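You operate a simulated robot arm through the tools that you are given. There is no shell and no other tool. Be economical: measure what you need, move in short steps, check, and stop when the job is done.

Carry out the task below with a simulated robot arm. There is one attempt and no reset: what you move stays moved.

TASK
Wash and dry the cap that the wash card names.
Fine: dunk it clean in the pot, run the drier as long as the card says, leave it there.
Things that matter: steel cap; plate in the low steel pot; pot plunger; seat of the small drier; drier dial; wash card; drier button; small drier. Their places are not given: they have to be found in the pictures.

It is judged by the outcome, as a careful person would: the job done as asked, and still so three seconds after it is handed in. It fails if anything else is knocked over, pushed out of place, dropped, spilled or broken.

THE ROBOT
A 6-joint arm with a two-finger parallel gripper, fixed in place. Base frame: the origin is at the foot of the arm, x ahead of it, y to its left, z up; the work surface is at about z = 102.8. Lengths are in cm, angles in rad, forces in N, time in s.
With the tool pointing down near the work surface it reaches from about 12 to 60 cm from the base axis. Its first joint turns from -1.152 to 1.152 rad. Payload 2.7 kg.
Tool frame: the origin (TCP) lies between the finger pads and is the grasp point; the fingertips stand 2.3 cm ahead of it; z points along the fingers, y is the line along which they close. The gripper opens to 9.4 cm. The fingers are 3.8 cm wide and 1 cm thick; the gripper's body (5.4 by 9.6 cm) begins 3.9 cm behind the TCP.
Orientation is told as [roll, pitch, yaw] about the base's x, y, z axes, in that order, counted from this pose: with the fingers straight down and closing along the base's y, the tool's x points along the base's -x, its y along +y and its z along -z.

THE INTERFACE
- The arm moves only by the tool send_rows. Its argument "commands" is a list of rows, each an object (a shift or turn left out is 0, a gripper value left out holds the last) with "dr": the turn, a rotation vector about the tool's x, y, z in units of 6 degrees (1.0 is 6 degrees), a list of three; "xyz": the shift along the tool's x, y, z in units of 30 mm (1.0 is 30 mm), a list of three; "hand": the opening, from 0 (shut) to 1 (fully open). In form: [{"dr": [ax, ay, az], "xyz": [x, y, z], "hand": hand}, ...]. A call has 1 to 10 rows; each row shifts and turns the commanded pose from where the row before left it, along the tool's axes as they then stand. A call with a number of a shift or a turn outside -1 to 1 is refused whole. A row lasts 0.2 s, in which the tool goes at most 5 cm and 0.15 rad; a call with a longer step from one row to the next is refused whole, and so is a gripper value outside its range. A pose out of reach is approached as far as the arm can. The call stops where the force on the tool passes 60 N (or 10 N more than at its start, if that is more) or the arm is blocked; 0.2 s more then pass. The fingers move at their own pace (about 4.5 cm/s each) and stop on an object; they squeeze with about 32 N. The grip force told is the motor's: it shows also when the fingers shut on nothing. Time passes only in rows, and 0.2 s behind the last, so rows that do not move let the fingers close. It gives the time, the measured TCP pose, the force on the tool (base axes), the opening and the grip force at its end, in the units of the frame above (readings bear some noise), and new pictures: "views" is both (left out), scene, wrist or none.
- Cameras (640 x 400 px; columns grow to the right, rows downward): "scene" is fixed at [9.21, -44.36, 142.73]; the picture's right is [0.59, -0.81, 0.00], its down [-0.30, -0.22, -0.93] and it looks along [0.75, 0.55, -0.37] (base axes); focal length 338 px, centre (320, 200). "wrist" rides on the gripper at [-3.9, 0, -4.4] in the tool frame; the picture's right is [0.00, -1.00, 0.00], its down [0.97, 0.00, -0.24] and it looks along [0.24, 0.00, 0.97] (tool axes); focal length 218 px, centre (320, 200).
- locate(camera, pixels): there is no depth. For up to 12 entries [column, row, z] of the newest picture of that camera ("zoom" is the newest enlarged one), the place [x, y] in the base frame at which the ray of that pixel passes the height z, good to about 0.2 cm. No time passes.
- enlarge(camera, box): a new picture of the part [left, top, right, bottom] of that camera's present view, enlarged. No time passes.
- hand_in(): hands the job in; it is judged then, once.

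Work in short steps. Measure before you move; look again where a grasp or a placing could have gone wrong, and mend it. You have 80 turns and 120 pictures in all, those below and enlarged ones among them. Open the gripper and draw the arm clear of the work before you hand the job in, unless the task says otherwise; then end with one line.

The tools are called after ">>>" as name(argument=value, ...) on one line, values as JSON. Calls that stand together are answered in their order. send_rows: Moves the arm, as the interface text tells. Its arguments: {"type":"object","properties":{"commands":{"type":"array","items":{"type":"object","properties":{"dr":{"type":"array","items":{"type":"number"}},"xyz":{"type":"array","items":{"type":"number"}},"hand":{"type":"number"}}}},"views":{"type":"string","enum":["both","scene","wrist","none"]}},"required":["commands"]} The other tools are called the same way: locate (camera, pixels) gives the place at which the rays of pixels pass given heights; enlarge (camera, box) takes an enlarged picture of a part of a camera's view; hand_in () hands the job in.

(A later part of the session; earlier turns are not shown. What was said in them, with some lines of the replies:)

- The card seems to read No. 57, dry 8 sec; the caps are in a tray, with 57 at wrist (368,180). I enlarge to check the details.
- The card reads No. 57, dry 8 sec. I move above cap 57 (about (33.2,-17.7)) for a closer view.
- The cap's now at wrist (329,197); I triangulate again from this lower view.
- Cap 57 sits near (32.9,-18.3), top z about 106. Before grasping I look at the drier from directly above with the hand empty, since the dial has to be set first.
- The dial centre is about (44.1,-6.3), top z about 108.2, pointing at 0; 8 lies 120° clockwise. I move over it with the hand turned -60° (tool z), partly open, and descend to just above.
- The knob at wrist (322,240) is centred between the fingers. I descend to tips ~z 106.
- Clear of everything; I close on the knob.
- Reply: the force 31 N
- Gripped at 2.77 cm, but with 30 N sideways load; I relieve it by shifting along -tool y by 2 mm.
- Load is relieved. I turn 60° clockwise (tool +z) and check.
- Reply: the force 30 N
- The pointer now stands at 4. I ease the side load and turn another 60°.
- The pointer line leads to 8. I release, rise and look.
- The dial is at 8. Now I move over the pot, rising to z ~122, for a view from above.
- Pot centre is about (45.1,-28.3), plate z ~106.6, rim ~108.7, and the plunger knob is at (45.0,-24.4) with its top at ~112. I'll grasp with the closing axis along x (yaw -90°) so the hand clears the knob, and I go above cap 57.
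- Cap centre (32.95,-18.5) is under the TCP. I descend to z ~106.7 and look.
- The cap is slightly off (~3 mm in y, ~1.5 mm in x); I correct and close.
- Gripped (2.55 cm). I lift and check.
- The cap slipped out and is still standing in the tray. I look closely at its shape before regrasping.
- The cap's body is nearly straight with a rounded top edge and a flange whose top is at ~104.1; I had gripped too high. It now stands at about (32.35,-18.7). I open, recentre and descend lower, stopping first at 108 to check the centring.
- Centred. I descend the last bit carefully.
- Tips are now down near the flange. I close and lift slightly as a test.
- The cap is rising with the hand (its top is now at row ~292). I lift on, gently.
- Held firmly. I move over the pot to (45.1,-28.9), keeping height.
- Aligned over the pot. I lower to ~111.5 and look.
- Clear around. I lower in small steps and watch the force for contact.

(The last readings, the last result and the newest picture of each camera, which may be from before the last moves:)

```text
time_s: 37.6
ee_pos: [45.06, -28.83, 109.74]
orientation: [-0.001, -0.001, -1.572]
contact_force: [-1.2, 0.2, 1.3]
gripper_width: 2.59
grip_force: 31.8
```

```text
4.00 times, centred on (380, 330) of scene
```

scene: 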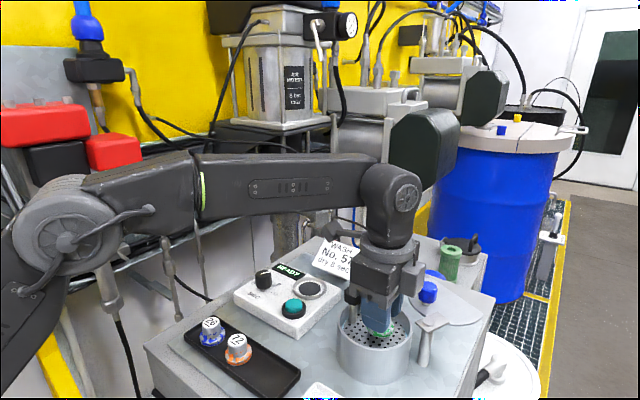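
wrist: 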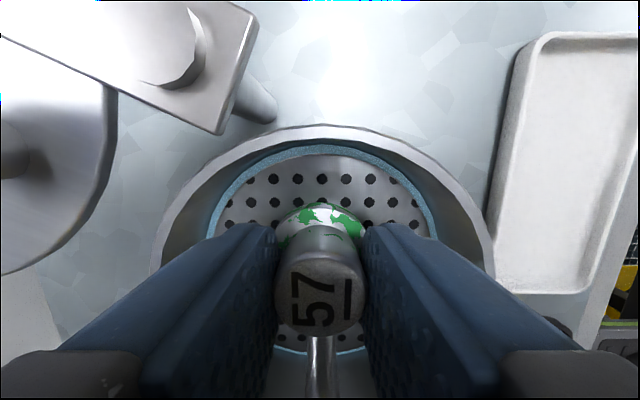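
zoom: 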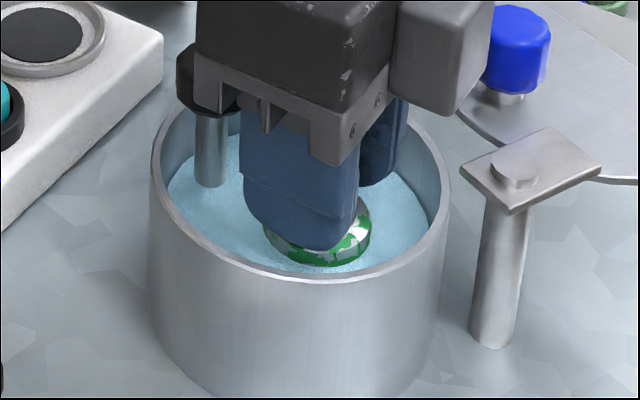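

The plate has just dipped under the liquid, so the cap is resting on it. I release with a small opening and rise.

>>> send_rows(commands=[{"xyz": [0, 0, -0.03]}, {"hand": 0.38}, {}, {}, {}, {"xyz": [0, 0, -0.2]}, {"xyz": [0, 0, -0.4]}, {"xyz": [0, 0, -0.6]}, {"xyz": [0, 0, -0.8]}, {"xyz": [0, 0, -0.8]}])

```text
time_s: 39.8
ee_pos: [45.1, -28.8, 118.18]
orientation: [-0.001, -0.001, -1.571]
contact_force: [0.1, -0.2, -0.5]
gripper_width: 3.55
grip_force: 0.1
```

scene: 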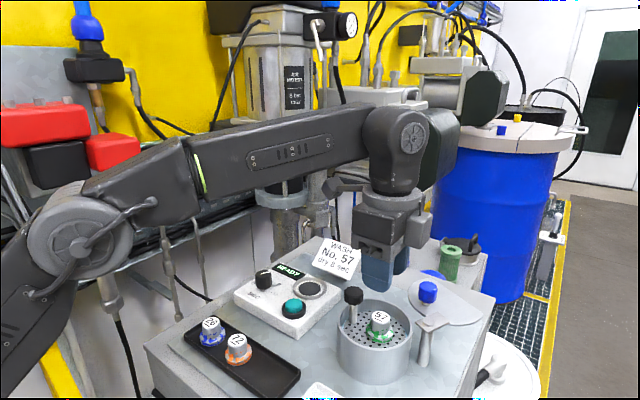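
wrist: 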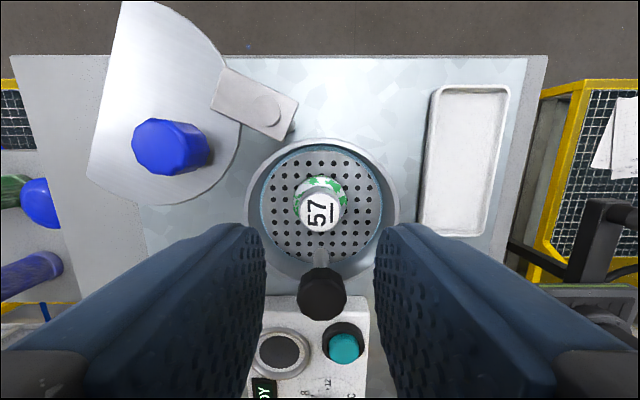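

The cap stands on the plate. I close the hand and go above the plunger knob (45.0,-24.4).

>>> send_rows(commands=[{"xyz": [0.75, -0.02, 0], "hand": 0}, {"xyz": [0.75, -0.02, 0]}, {"xyz": [0, 0, 0.5]}, {"xyz": [0, 0, 0.4]}, {}])

>>> enlarge(camera="scene", box=[320, 250, 440, 390])

```text
time_s: 41.0
ee_pos: [44.93, -24.34, 115.45]
orientation: [0.0, 0.0, -1.571]
contact_force: [0.3, -0.1, -1.1]
gripper_width: 0.0
grip_force: 32.5
```

scene: 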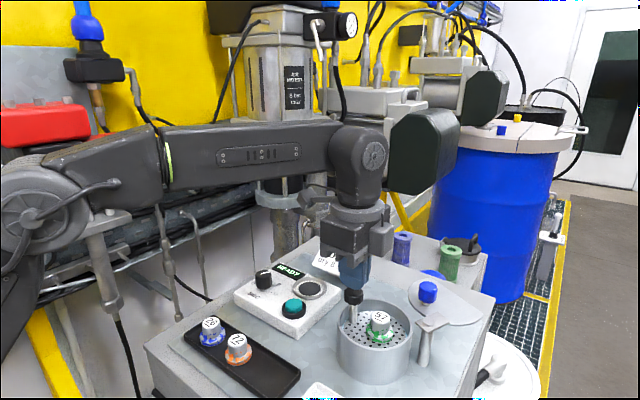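
wrist: 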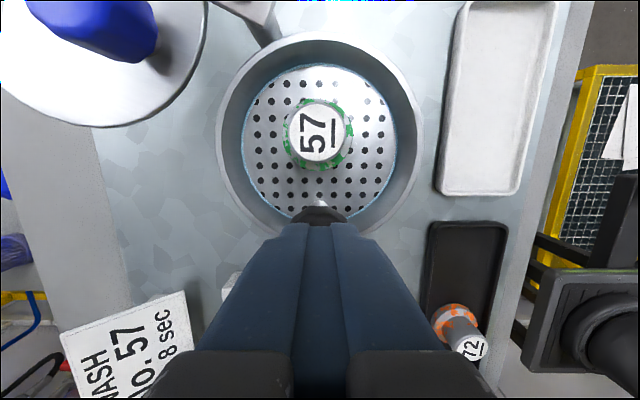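

```text
2.86 times, centred on (380, 320) of scene
```

zoom: 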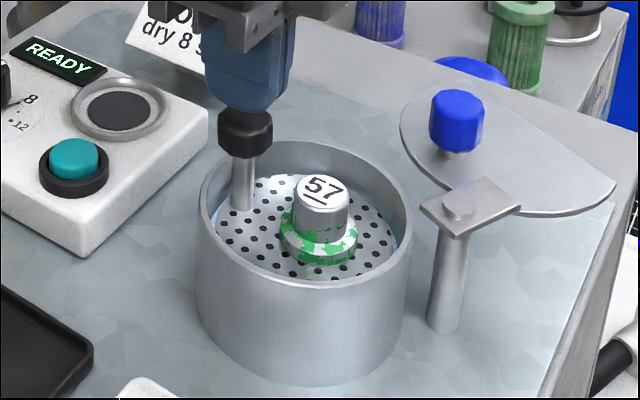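

The fingertips are right above the knob. I press down slowly and look.

>>> send_rows(commands=[{"xyz": [0, 0, 0.25]}, {"xyz": [0, 0, 0.2]}, {"xyz": [0, 0, 0.2]}, {"xyz": [0, 0, 0.2]}, {}], views="wrist")

>>> enlarge(camera="scene", box=[320, 250, 440, 390])

```text
time_s: 42.2
ee_pos: [44.89, -24.32, 112.9]
orientation: [0.001, -0.001, -1.57]
contact_force: [0.1, 0.4, 2.8]
gripper_width: 0.0
grip_force: 31.9
```

wrist: 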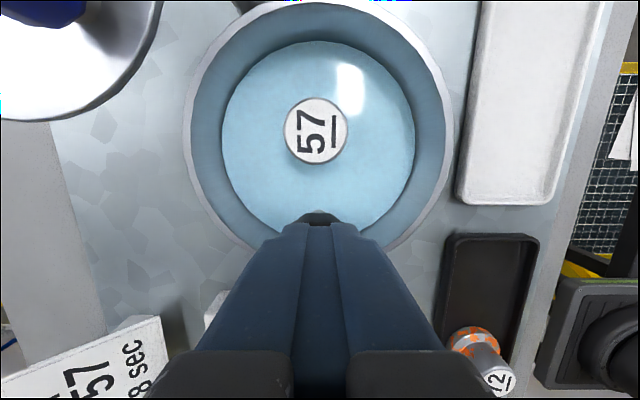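

```text
2.86 times, centred on (380, 320) of scene
```

zoom: 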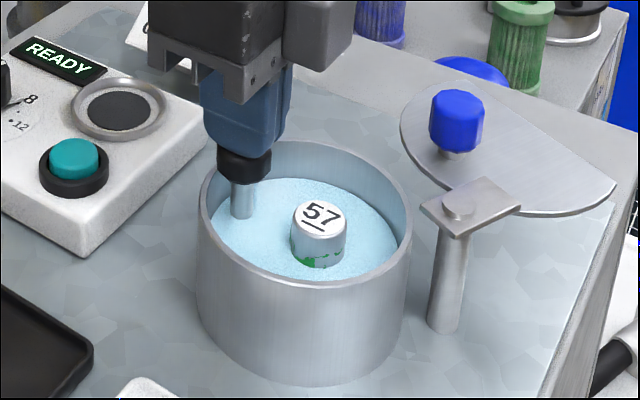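

The flange is under; a bit of green is still above the liquid. I press further until the stop or ~0.9 cm more.

>>> send_rows(commands=[{"xyz": [0, 0, 0.15]}, {"xyz": [0, 0, 0.1]}, {"xyz": [0, 0, 0.1]}, {}], views="none")

>>> enlarge(camera="scene", box=[320, 250, 440, 390])

```text
time_s: 43.2
ee_pos: [44.91, -24.39, 111.85]
orientation: [-0.001, 0.001, -1.571]
contact_force: [-0.9, -1.2, 4.4]
gripper_width: 0.0
grip_force: 32.3
```

```text
2.86 times, centred on (380, 320) of scene
```

zoom: 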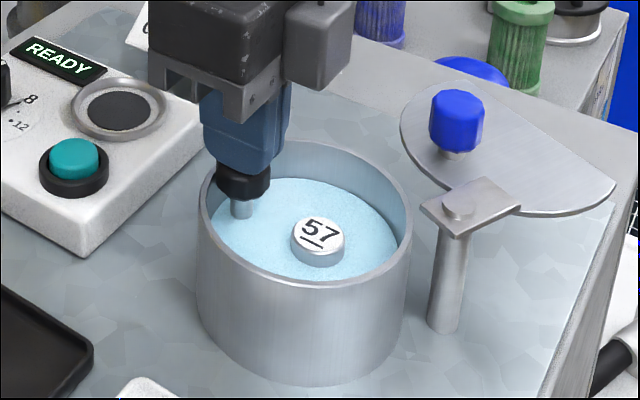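

All green is submerged. I press a touch deeper, hold for about 1.6 s, then let the plate up and inspect.

>>> send_rows(commands=[{"xyz": [0, 0, 0.1]}, {}, {}, {}, {}, {}, {}, {"xyz": [0, 0, -0.3]}, {"xyz": [0, 0, -0.5]}, {"xyz": [0, 0, -0.6]}], views="wrist")

>>> enlarge(camera="scene", box=[320, 250, 440, 390])

```text
time_s: 45.4
ee_pos: [45.0, -24.31, 115.78]
orientation: [-0.002, 0.0, -1.571]
contact_force: [-0.1, 0.1, -0.9]
gripper_width: 0.0
grip_force: 31.9
```

wrist: 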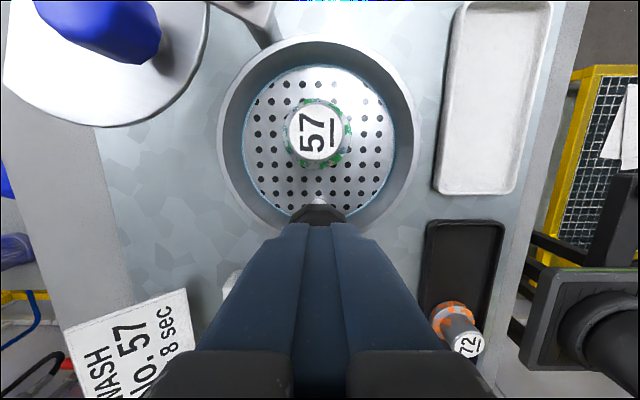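

```text
2.86 times, centred on (380, 320) of scene
```

zoom: 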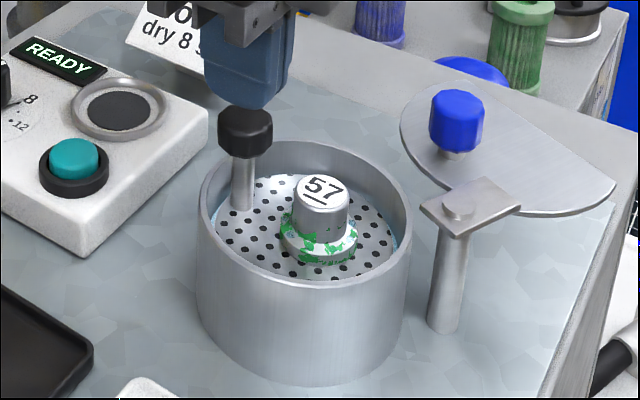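

Some green washed off but not all. I dunk again, with two strokes.

>>> send_rows(commands=[{"xyz": [0, 0, 0.6]}, {"xyz": [0, 0, 0.5]}, {"xyz": [0, 0, 0.3]}, {}, {}, {}, {}, {"xyz": [0, 0, -0.3]}, {"xyz": [0, 0, -0.5]}, {"xyz": [0, 0, -0.6]}], views="none")

>>> enlarge(camera="scene", box=[340, 280, 420, 370])

>>> send_rows(commands=[{"xyz": [0, 0, 0.6]}, {"xyz": [0, 0, 0.5]}, {"xyz": [0, 0, 0.3]}, {}, {}, {}, {}, {"xyz": [0, 0, -0.3]}, {"xyz": [0, 0, -0.5]}, {"xyz": [0, 0, -0.6]}], views="none")

>>> enlarge(camera="scene", box=[340, 280, 420, 370])

```text
time_s: 47.6
ee_pos: [44.96, -24.33, 115.79]
orientation: [-0.001, 0.0, -1.569]
contact_force: [-0.3, 0.2, -0.4]
gripper_width: 0.01
grip_force: 32.3
```

```text
4.44 times, centred on (380, 325) of scene
```

zoom: 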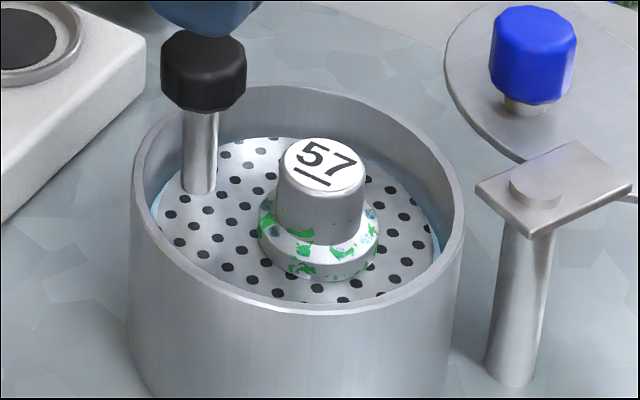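

```text
time_s: 49.8
ee_pos: [44.97, -24.22, 115.75]
orientation: [-0.003, 0.0, -1.571]
contact_force: [-0.1, 0.1, 1.0]
gripper_width: 0.01
grip_force: 32.0
```

```text
4.44 times, centred on (380, 325) of scene
```

zoom: 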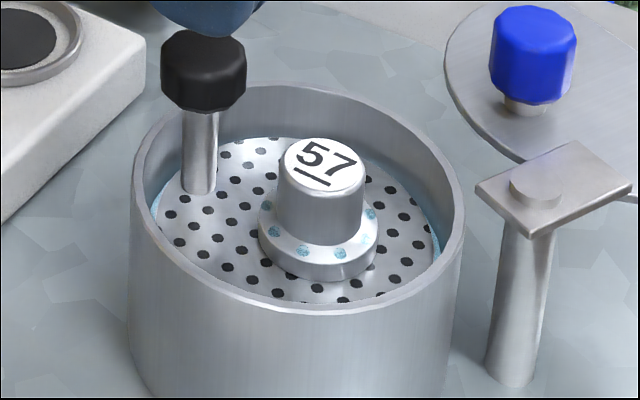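

The cap looks clean with only droplets. I raise and move back over it to check from above before grasping.

>>> send_rows(commands=[{"xyz": [0, 0, -0.8]}, {"xyz": [-0.75, 0.02, 0], "hand": 0.42}, {"xyz": [-0.75, 0.02, 0]}, {}], views="wrist")

>>> enlarge(camera="wrist", box=[240, 130, 400, 280])

```text
time_s: 50.8
ee_pos: [45.12, -28.82, 118.17]
orientation: [0.001, 0.001, -1.57]
contact_force: [0.1, 0.5, -0.2]
gripper_width: 3.94
grip_force: 0.0
```

wrist: 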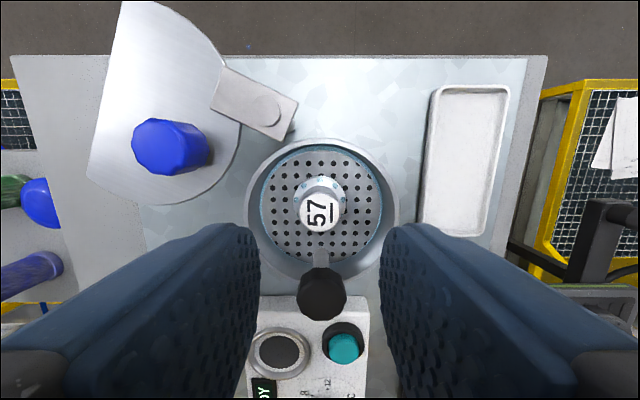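

```text
2.67 times, centred on (320, 205) of wrist
```

zoom: 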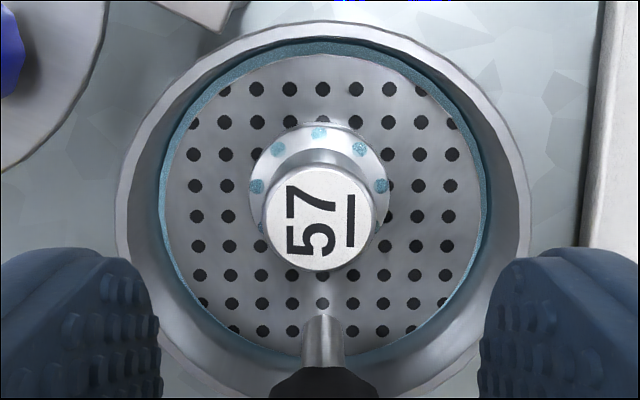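

Clean all round, and still centred. I descend to the same grip height (~109.8) and close.

>>> send_rows(commands=[{"xyz": [0, 0, 0.8]}, {"xyz": [0, 0, 0.8]}, {"xyz": [0, 0, 0.7]}, {"xyz": [0, 0, 0.3]}, {"xyz": [0, 0, 0.2]}, {}], views="wrist")

>>> enlarge(camera="scene", box=[330, 280, 430, 380])

```text
time_s: 52.2
ee_pos: [45.12, -28.87, 109.73]
orientation: [0.0, 0.001, -1.572]
contact_force: [-0.3, -1.0, -0.2]
gripper_width: 3.97
grip_force: 0.0
```

wrist: 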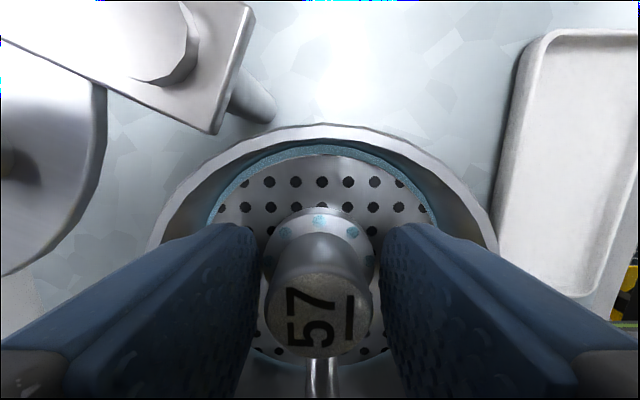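

```text
4.00 times, centred on (380, 330) of scene
```

zoom: 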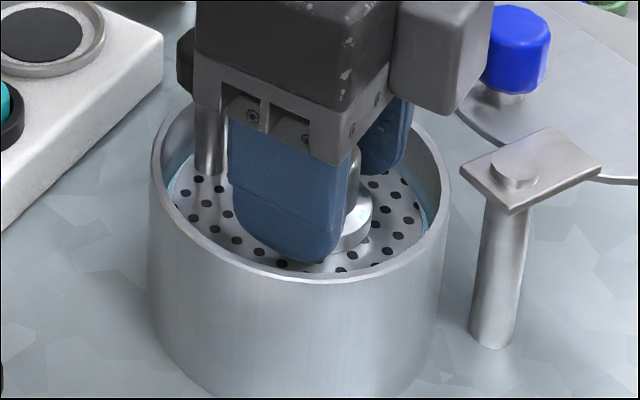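

Well seated over the cap. I close and lift slowly.

>>> send_rows(commands=[{"hand": 0}, {}, {}, {}, {}], views="none")

>>> send_rows(commands=[{"xyz": [0, 0, -0.15]}, {"xyz": [0, 0, -0.2]}, {"xyz": [0, 0, -0.3]}, {"xyz": [0, 0, -0.4]}, {"xyz": [0, 0, -0.5]}, {"xyz": [0, 0, -0.5]}, {"xyz": [0, 0, -0.5]}, {"xyz": [0, 0, -0.3]}, {}], views="wrist")

```text
time_s: 53.4
ee_pos: [45.03, -28.93, 109.67]
orientation: [-0.001, 0.0, -1.571]
contact_force: [0.2, 0.4, -0.7]
gripper_width: 3.65
grip_force: 31.9
```

```text
time_s: 55.4
ee_pos: [45.14, -28.77, 118.32]
orientation: [-0.002, 0.0, -1.57]
contact_force: [0.3, 1.4, -1.6]
gripper_width: 3.62
grip_force: 32.3
```

wrist: 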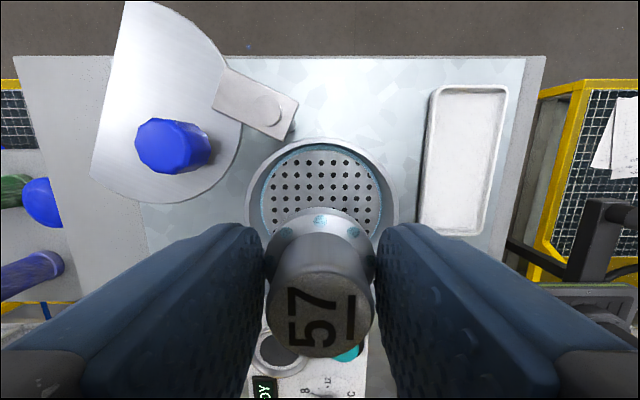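

The fingers hold the flange (3.65 cm) by a thin edge; that could foul the drier's rim. I set it back on the plate and regrasp ~0.4 cm higher on the body.

>>> send_rows(commands=[{"xyz": [0, 0, 0.7]}, {"xyz": [0, 0, 0.8]}, {"xyz": [0, 0, 0.7]}, {"xyz": [0, 0, 0.4]}, {"xyz": [0, 0, 0.2]}, {"xyz": [0, 0, 0.05]}, {}, {"hand": 0.43}, {}, {}], views="none")

>>> send_rows(commands=[{"xyz": [0, 0, -0.14]}, {}], views="wrist")

```text
time_s: 57.6
ee_pos: [45.21, -28.75, 109.77]
orientation: [0.001, -0.001, -1.571]
contact_force: [0.4, 0.7, 0.6]
gripper_width: 4.04
grip_force: 0.1
```

```text
time_s: 58.2
ee_pos: [45.19, -28.83, 110.17]
orientation: [-0.001, 0.0, -1.572]
contact_force: [0.7, -0.2, 0.3]
gripper_width: 4.03
grip_force: 0.1
```

wrist: 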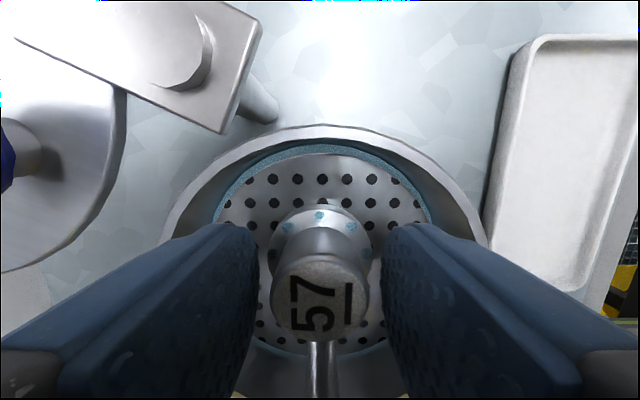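

The cap stands upright. I close on the body now and test-lift.

>>> send_rows(commands=[{"hand": 0}, {}, {}, {}, {}, {}], views="none")

>>> send_rows(commands=[{"xyz": [0, 0, -0.15]}, {"xyz": [0, 0, -0.2]}, {"xyz": [0, 0, -0.3]}, {"xyz": [0, 0, -0.4]}, {"xyz": [0, 0, -0.5]}, {"xyz": [0, 0, -0.5]}, {"xyz": [0, 0, -0.4]}, {"xyz": [0, 0, -0.3]}, {}], views="wrist")

```text
time_s: 59.6
ee_pos: [45.17, -28.85, 110.26]
orientation: [-0.001, -0.001, -1.569]
contact_force: [-0.3, -0.4, 0.6]
gripper_width: 2.57
grip_force: 32.2
```

```text
time_s: 61.6
ee_pos: [45.06, -28.85, 118.48]
orientation: [-0.001, 0.001, -1.57]
contact_force: [-0.7, 0.3, -1.0]
gripper_width: 2.59
grip_force: 32.2
```

wrist: 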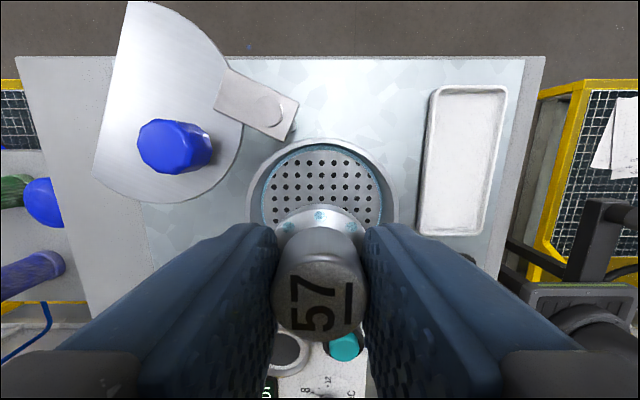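

Held by the body (2.58 cm). I carry it over the drier seat at (49.1,-13.0).

>>> send_rows(commands=[{"xyz": [0.4, 0.1, 0]}, {"xyz": [0.7, 0.18, 0]}, {"xyz": [0.8, 0.2, 0]}, {"xyz": [0.8, 0.2, 0]}, {"xyz": [0.8, 0.2, 0]}, {"xyz": [0.8, 0.2, 0]}, {"xyz": [0.6, 0.17, 0]}, {"xyz": [0.38, 0.1, 0]}, {}])

```text
time_s: 63.6
ee_pos: [49.17, -12.94, 118.5]
orientation: [0.001, 0.0, -1.571]
contact_force: [1.3, -0.3, -1.1]
gripper_width: 2.62
grip_force: 31.9
```

scene: 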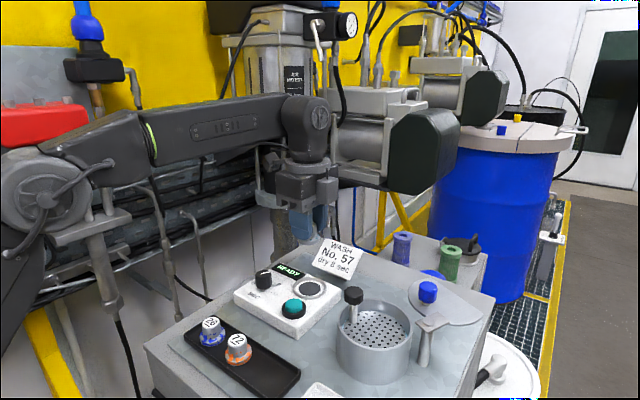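
wrist: 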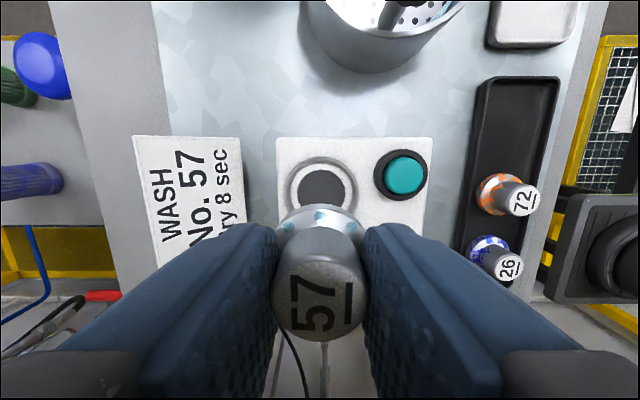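

>>> locate(camera="wrist", pixels=[[323, 187, 105.5], [323, 187, 105], [286, 190, 105.7], [360, 190, 105.7], [323, 157, 105.7], [240, 200, 107], [137, 140, 112]])

>>> enlarge(camera="wrist", box=[220, 120, 440, 260])

```text
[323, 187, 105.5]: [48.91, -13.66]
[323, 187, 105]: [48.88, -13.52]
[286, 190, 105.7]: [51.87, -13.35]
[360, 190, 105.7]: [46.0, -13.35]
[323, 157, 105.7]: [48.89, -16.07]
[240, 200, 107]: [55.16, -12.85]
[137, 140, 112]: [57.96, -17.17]
```

```text
2.86 times, centred on (330, 190) of wrist
```

zoom: 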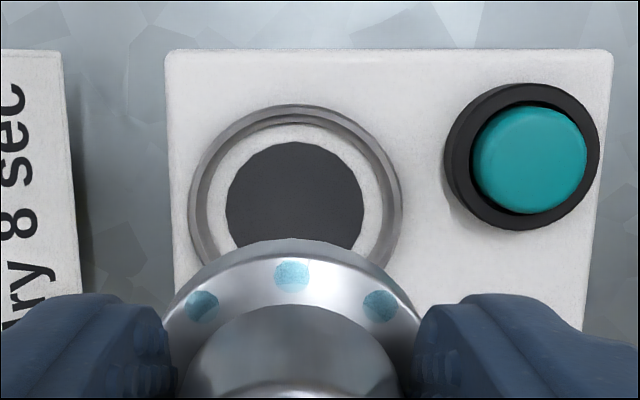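

Seat centre is about (48.95,-13.2). I correct the position slightly and lower to ~111.

>>> send_rows(commands=[{"xyz": [-0.14, -0.06, 0.4]}, {"xyz": [0, 0, 0.6]}, {"xyz": [0, 0, 0.6]}, {"xyz": [0, 0, 0.5]}, {"xyz": [0, 0, 0.4]}, {}], views="wrist")

>>> enlarge(camera="scene", box=[240, 220, 360, 340])

```text
time_s: 65.0
ee_pos: [49.11, -13.42, 110.98]
orientation: [0.0, -0.001, -1.57]
contact_force: [-0.3, -0.3, -0.8]
gripper_width: 2.57
grip_force: 32.1
```

wrist: 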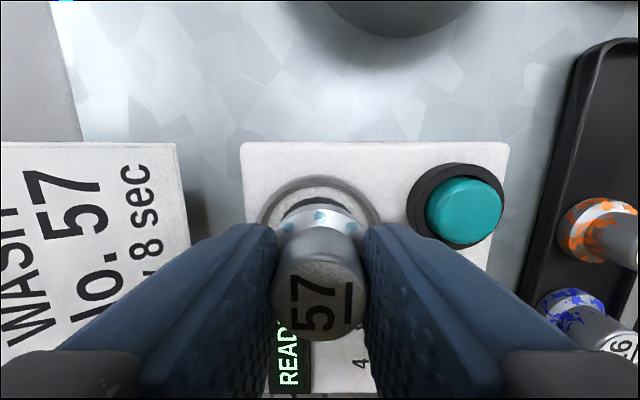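

```text
3.33 times, centred on (300, 280) of scene
```

zoom: 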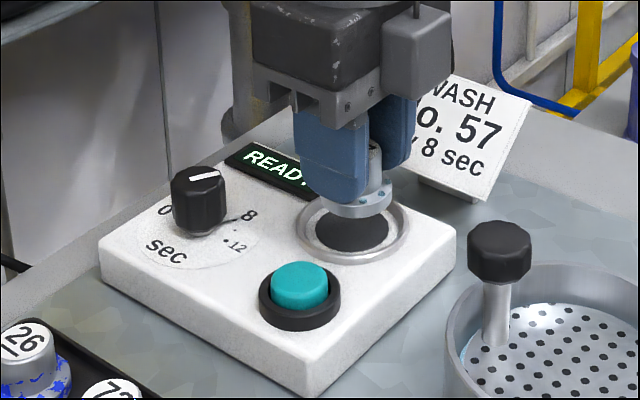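

>>> locate(camera="wrist", pixels=[[320, 177, 105.7], [257, 222, 105.7], [383, 222, 105.7], [320, 198, 105.5], [320, 208, 108], [320, 208, 107.8]])

>>> enlarge(camera="wrist", box=[240, 160, 400, 260])

>>> locate(camera="scene", pixels=[[309.5, 289.5, 105.5], [311.3, 281.5, 107], [311.3, 281.5, 107.5]])

```text
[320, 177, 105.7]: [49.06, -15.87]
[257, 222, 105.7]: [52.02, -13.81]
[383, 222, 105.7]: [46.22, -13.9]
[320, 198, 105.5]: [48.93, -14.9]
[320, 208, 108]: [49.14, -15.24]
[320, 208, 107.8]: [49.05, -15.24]
```

```text
4.00 times, centred on (320, 210) of wrist
```

zoom: 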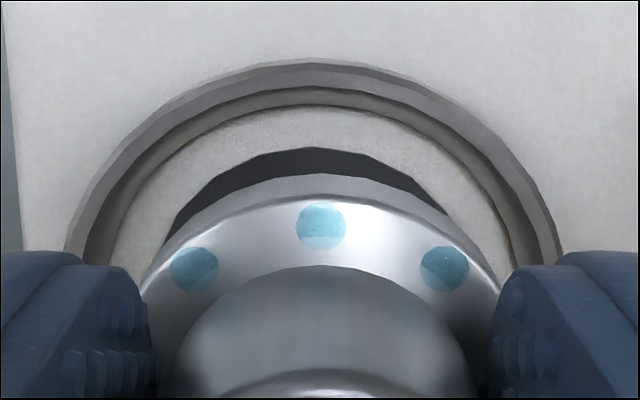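

```text
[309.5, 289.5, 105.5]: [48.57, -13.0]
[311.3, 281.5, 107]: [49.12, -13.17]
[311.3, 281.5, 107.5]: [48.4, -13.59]
```

The cap needs ~3 mm in +y. I shift and lower gradually.

>>> send_rows(commands=[{"xyz": [0.1, 0, 0]}, {"xyz": [0, 0, 0.2]}, {"xyz": [0, 0, 0.15]}, {"xyz": [0, 0, 0.1]}, {}], views="wrist")

>>> enlarge(camera="scene", box=[270, 240, 350, 320])

```text
time_s: 66.2
ee_pos: [49.05, -13.19, 109.58]
orientation: [0.0, 0.0, -1.571]
contact_force: [0.4, -0.3, -0.6]
gripper_width: 2.6
grip_force: 31.9
```

wrist: 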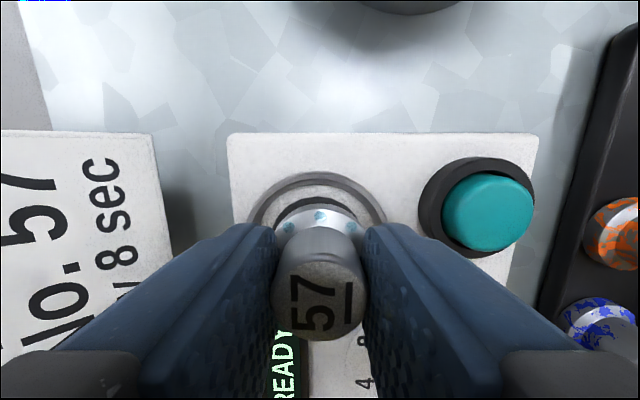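

```text
5.00 times, centred on (310, 280) of scene
```

zoom: 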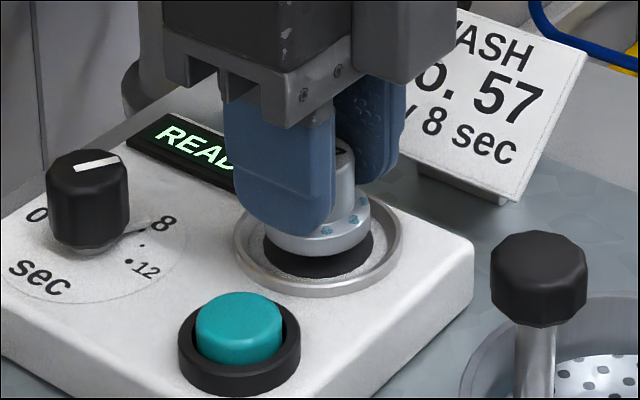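

Concentric with the seat. I lower the last few mm.

>>> send_rows(commands=[{"xyz": [0, 0, 0.08]}, {"xyz": [0, 0, 0.06]}, {}], views="none")

>>> enlarge(camera="scene", box=[270, 240, 350, 320])

```text
time_s: 67.0
ee_pos: [49.0, -13.22, 109.18]
orientation: [0.0, 0.0, -1.571]
contact_force: [-0.5, -0.7, -1.1]
gripper_width: 2.6
grip_force: 32.1
```

```text
5.00 times, centred on (310, 280) of scene
```

zoom: 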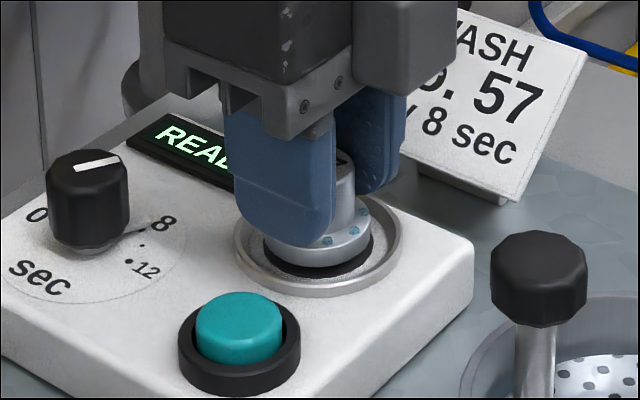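

>>> send_rows(commands=[{"xyz": [0, 0, 0.06]}, {"xyz": [0, 0, 0.04]}, {}], views="none")

>>> enlarge(camera="scene", box=[270, 240, 350, 320])

```text
time_s: 67.8
ee_pos: [48.94, -13.14, 108.82]
orientation: [0.0, 0.0, -1.57]
contact_force: [0.2, 0.1, -1.1]
gripper_width: 2.61
grip_force: 32.2
```

```text
5.00 times, centred on (310, 280) of scene
```

zoom: 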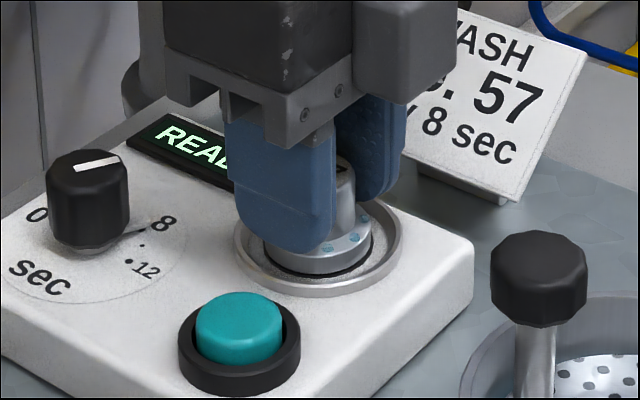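

>>> send_rows(commands=[{"xyz": [0, 0, 0.05]}, {}], views="none")

```text
time_s: 68.4
ee_pos: [48.95, -13.06, 108.59]
orientation: [0.001, 0.001, -1.571]
contact_force: [-0.3, -0.6, -0.9]
gripper_width: 2.6
grip_force: 32.0
```

>>> send_rows(commands=[{"xyz": [0, 0, 0.04]}, {"xyz": [0, 0, 0.02]}, {}], views="none")

>>> enlarge(camera="scene", box=[270, 240, 350, 320])

```text
time_s: 69.2
ee_pos: [49.0, -13.16, 108.65]
orientation: [0.003, -0.002, -1.57]
contact_force: [-2.3, 1.7, 13.2]
gripper_width: 2.62
grip_force: 32.2
```

```text
5.00 times, centred on (310, 280) of scene
```

zoom: 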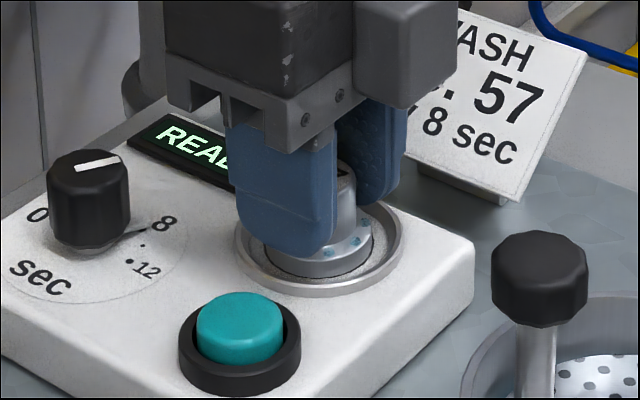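

Contact (13 N): the cap is seated. I ease up 1 mm, open and rise.

>>> send_rows(commands=[{"xyz": [0, 0, -0.03]}, {"hand": 0.4}, {}, {}, {}, {"xyz": [0, 0, -0.2]}, {"xyz": [0, 0, -0.4]}, {"xyz": [0, 0, -0.7]}, {"xyz": [0, 0, -0.8]}, {}])

>>> enlarge(camera="wrist", box=[240, 120, 460, 300])

```text
time_s: 71.4
ee_pos: [48.83, -13.15, 115.06]
orientation: [0.0, 0.0, -1.57]
contact_force: [0.3, -0.3, 0.2]
gripper_width: 3.76
grip_force: 0.2
```

scene: 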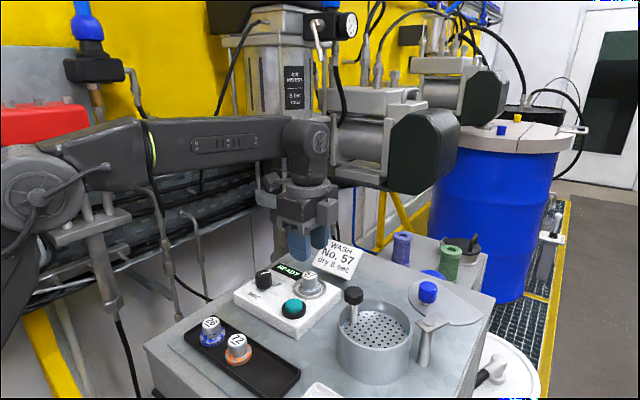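
wrist: 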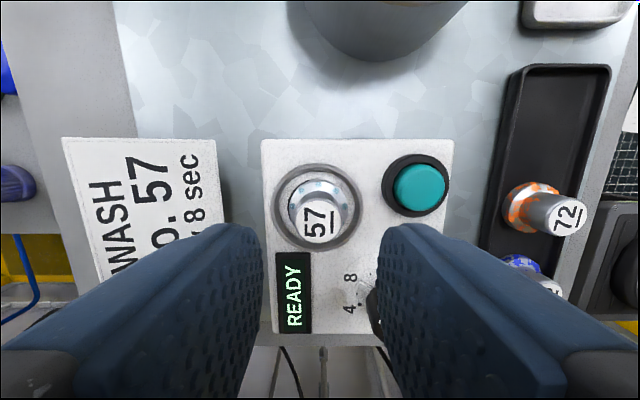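

```text
2.22 times, centred on (350, 210) of wrist
```

zoom: 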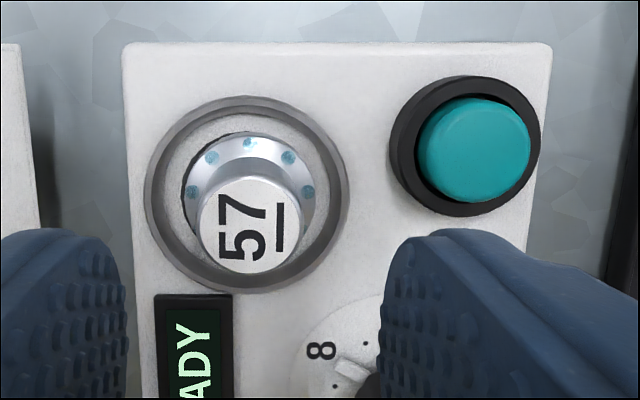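

The cap is well seated with a READY display. Now I locate the button and move above it with closed fingers.

>>> locate(camera="wrist", pixels=[[419, 188, 106.5], [419, 188, 107], [419, 188, 107.5]])

>>> locate(camera="scene", pixels=[[293, 304, 106.5], [293, 304, 107], [293, 304, 107.5]])

>>> send_rows(commands=[{"xyz": [0, 0, -0.2], "hand": 0}, {"xyz": [-0.1, -0.5, 0]}, {"xyz": [-0.2, -0.7, 0]}, {"xyz": [-0.15, -0.72, 0]}, {}], views="wrist")

```text
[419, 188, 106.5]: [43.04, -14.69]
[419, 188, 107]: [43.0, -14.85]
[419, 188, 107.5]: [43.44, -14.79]
```

```text
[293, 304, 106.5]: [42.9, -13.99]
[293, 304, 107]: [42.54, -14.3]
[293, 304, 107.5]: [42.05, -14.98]
```

```text
time_s: 72.6
ee_pos: [43.22, -14.57, 115.52]
orientation: [0.0, 0.0, -1.571]
contact_force: [-0.7, 1.0, 0.1]
gripper_width: 0.0
grip_force: 32.3
```

wrist: 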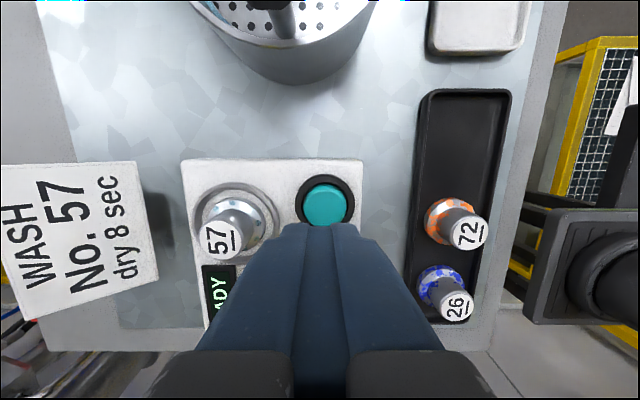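

The button is about (42.95,-14.6). I lower to just above its top.

>>> send_rows(commands=[{"xyz": [0, -0.08, 0.5]}, {"xyz": [0, 0, 0.6]}, {"xyz": [0, 0, 0.5]}, {"xyz": [0, 0, 0.25]}, {}], views="none")

>>> enlarge(camera="scene", box=[250, 240, 350, 330])

```text
time_s: 73.8
ee_pos: [43.11, -14.57, 109.9]
orientation: [0.001, -0.002, -1.57]
contact_force: [0.0, 0.1, 0.7]
gripper_width: 0.0
grip_force: 31.8
```

```text
4.44 times, centred on (300, 285) of scene
```

zoom: 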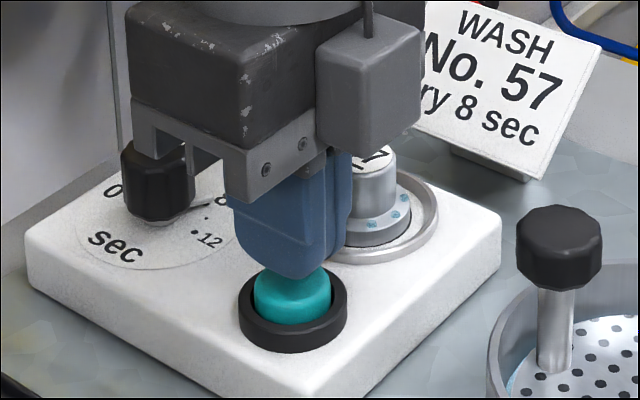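

The tip is just above the button. I press in small steps.

>>> send_rows(commands=[{"xyz": [0, 0, 0.1]}, {"xyz": [0, 0, 0.08]}, {"xyz": [0, 0, 0.07]}, {}], views="none")

>>> enlarge(camera="scene", box=[250, 240, 350, 330])

```text
time_s: 74.8
ee_pos: [42.93, -14.33, 109.24]
orientation: [-0.001, 0.0, -1.573]
contact_force: [-0.6, 0.4, 0.8]
gripper_width: 0.0
grip_force: 32.2
```

```text
4.44 times, centred on (300, 285) of scene
```

zoom: 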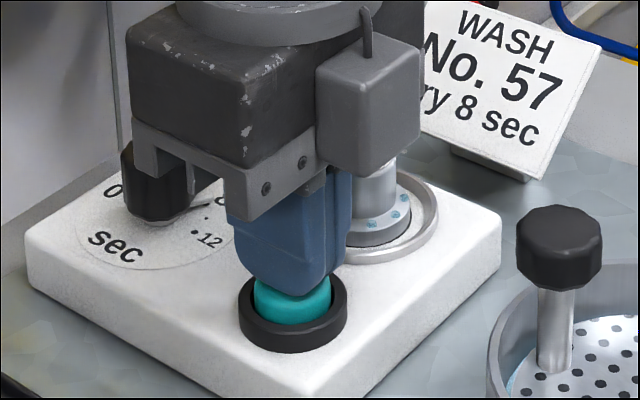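

>>> send_rows(commands=[{"xyz": [0, 0, 0.08]}, {"xyz": [0, 0, 0.06]}, {}], views="wrist")

```text
time_s: 75.6
ee_pos: [42.99, -14.38, 108.78]
orientation: [0.0, 0.001, -1.57]
contact_force: [-1.2, 0.1, 2.0]
gripper_width: 0.0
grip_force: 32.3
```

wrist: 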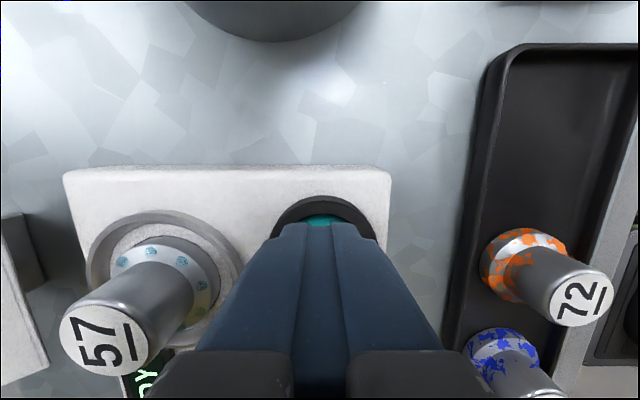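

>>> enlarge(camera="wrist", box=[40, 200, 220, 400])

>>> enlarge(camera="scene", box=[250, 240, 350, 330])

```text
2.00 times, centred on (130, 300) of wrist
```

zoom: 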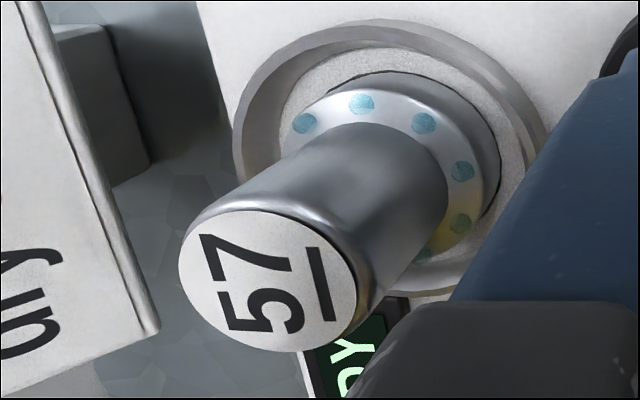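

```text
4.44 times, centred on (300, 285) of scene
```

zoom: 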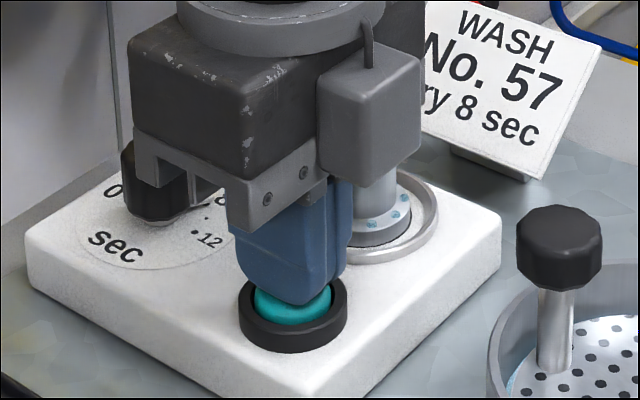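

Contact begun but the display still ends in "DY". I press 2–3 mm further.

>>> send_rows(commands=[{"xyz": [0, 0, 0.05]}, {"xyz": [0, 0, 0.05]}, {}], views="none")

>>> enlarge(camera="wrist", box=[40, 200, 220, 400])

```text
time_s: 76.4
ee_pos: [43.0, -14.43, 108.5]
orientation: [0.001, 0.0, -1.571]
contact_force: [0.1, 2.0, 4.8]
gripper_width: 0.0
grip_force: 32.0
```

```text
2.00 times, centred on (130, 300) of wrist
```

zoom: 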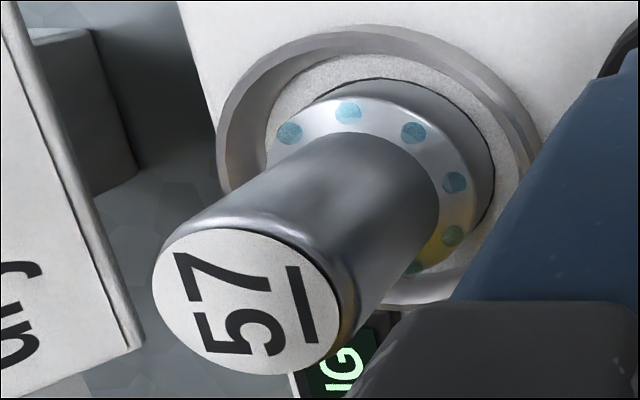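

The display now ends in "NG" (running). I release the button, rise, and wait.

>>> send_rows(commands=[{"xyz": [0, 0, -0.3]}, {"xyz": [0, 0, -0.7]}, {"xyz": [0, 0, -0.8]}, {"xyz": [0, 0, -0.8]}, {"xyz": [-0.5, -0.8, -0.3]}, {"xyz": [-0.5, -0.8, 0]}, {"xyz": [-0.5, -0.8, 0]}, {}])

>>> enlarge(camera="scene", box=[240, 230, 360, 330])

```text
time_s: 78.2
ee_pos: [35.76, -18.93, 117.31]
orientation: [0.001, 0.001, -1.569]
contact_force: [-0.6, 0.3, 0.3]
gripper_width: 0.0
grip_force: 32.0
```

scene: 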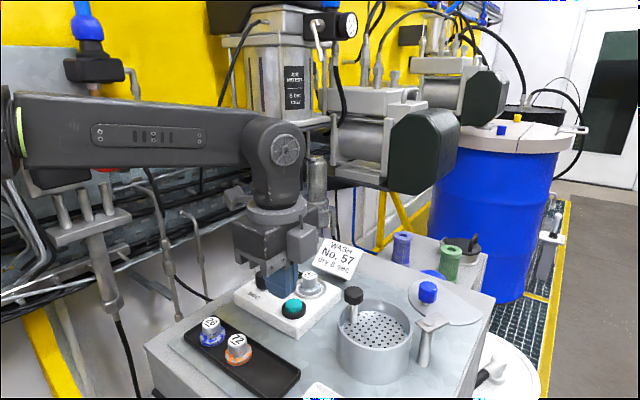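
wrist: 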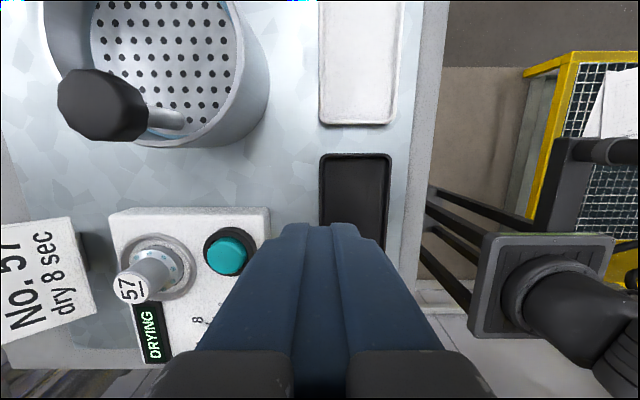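

```text
4.00 times, centred on (300, 280) of scene
```

zoom: 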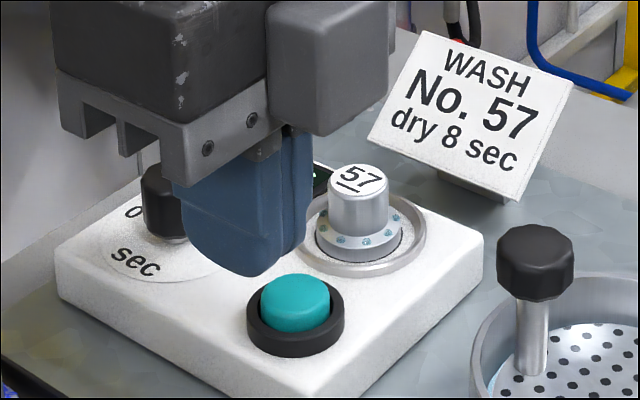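

It shows DRYING. I lift the arm away, open the hand and let the time run (~8 s from 76 s).

>>> send_rows(commands=[{"xyz": [0, -0.5, -0.9], "hand": 0.5}, {"xyz": [0, -0.5, -0.9]}, {"xyz": [0, -0.3, -0.9]}, {}, {}, {}, {}, {}, {}, {}], views="none")

>>> send_rows(commands=[{}, {}, {}, {}, {}, {}, {}, {}, {}, {}], views="none")

>>> send_rows(commands=[{}, {}, {}, {}, {}, {}, {}, {}, {}, {}], views="both")

>>> enlarge(camera="scene", box=[240, 230, 360, 330])

```text
time_s: 80.4
ee_pos: [31.88, -18.91, 125.21]
orientation: [0.001, -0.002, -1.572]
contact_force: [0.0, 0.2, -0.5]
gripper_width: 4.7
grip_force: 0.2
```

```text
time_s: 82.6
ee_pos: [31.85, -18.98, 125.44]
orientation: [0.0, -0.002, -1.57]
contact_force: [0.1, -0.2, 0.5]
gripper_width: 4.69
grip_force: 0.0
```

```text
time_s: 84.8
ee_pos: [31.94, -18.82, 125.33]
orientation: [0.0, 0.0, -1.571]
contact_force: [-0.3, 0.5, 0.0]
gripper_width: 4.7
grip_force: 0.0
```

scene: 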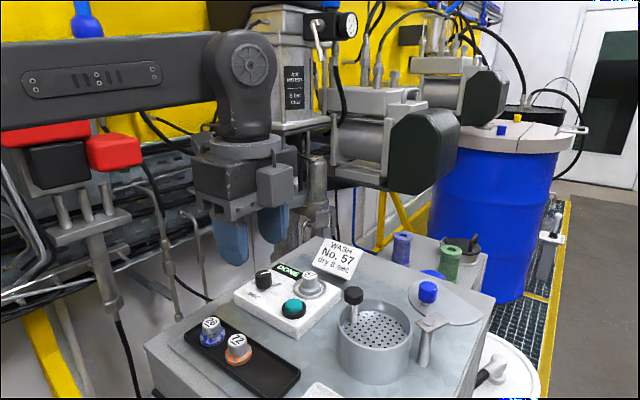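
wrist: 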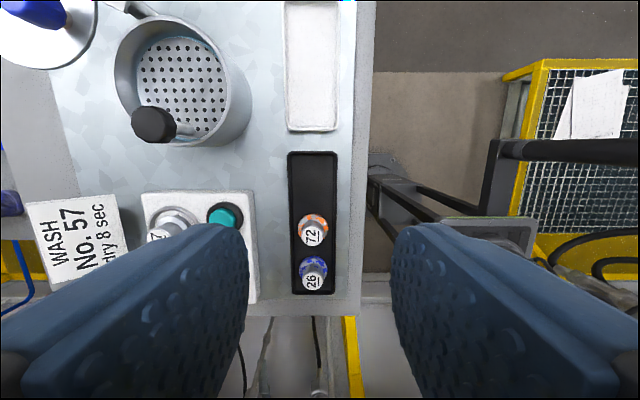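

```text
4.00 times, centred on (300, 280) of scene
```

zoom: 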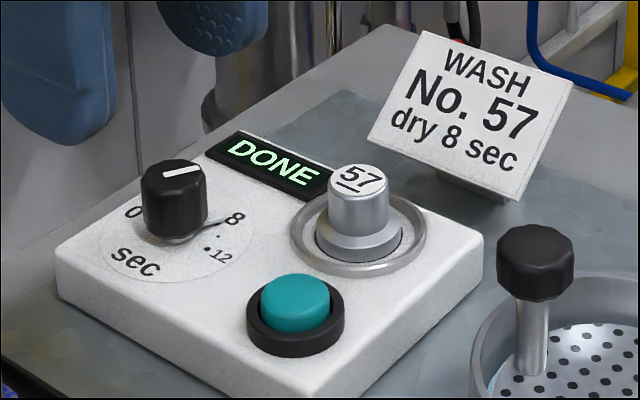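

The display reads DONE, cap 57 is clean and dry on the seat, the other caps are untouched, and the arm is clear. I hand in.

>>> hand_in()

```text
The job is handed in.
```

Cap 57 was dunked clean in the pot, dried with the dial at 8 s until the display read DONE, and left on the drier seat. The hand is open and the arm is clear.
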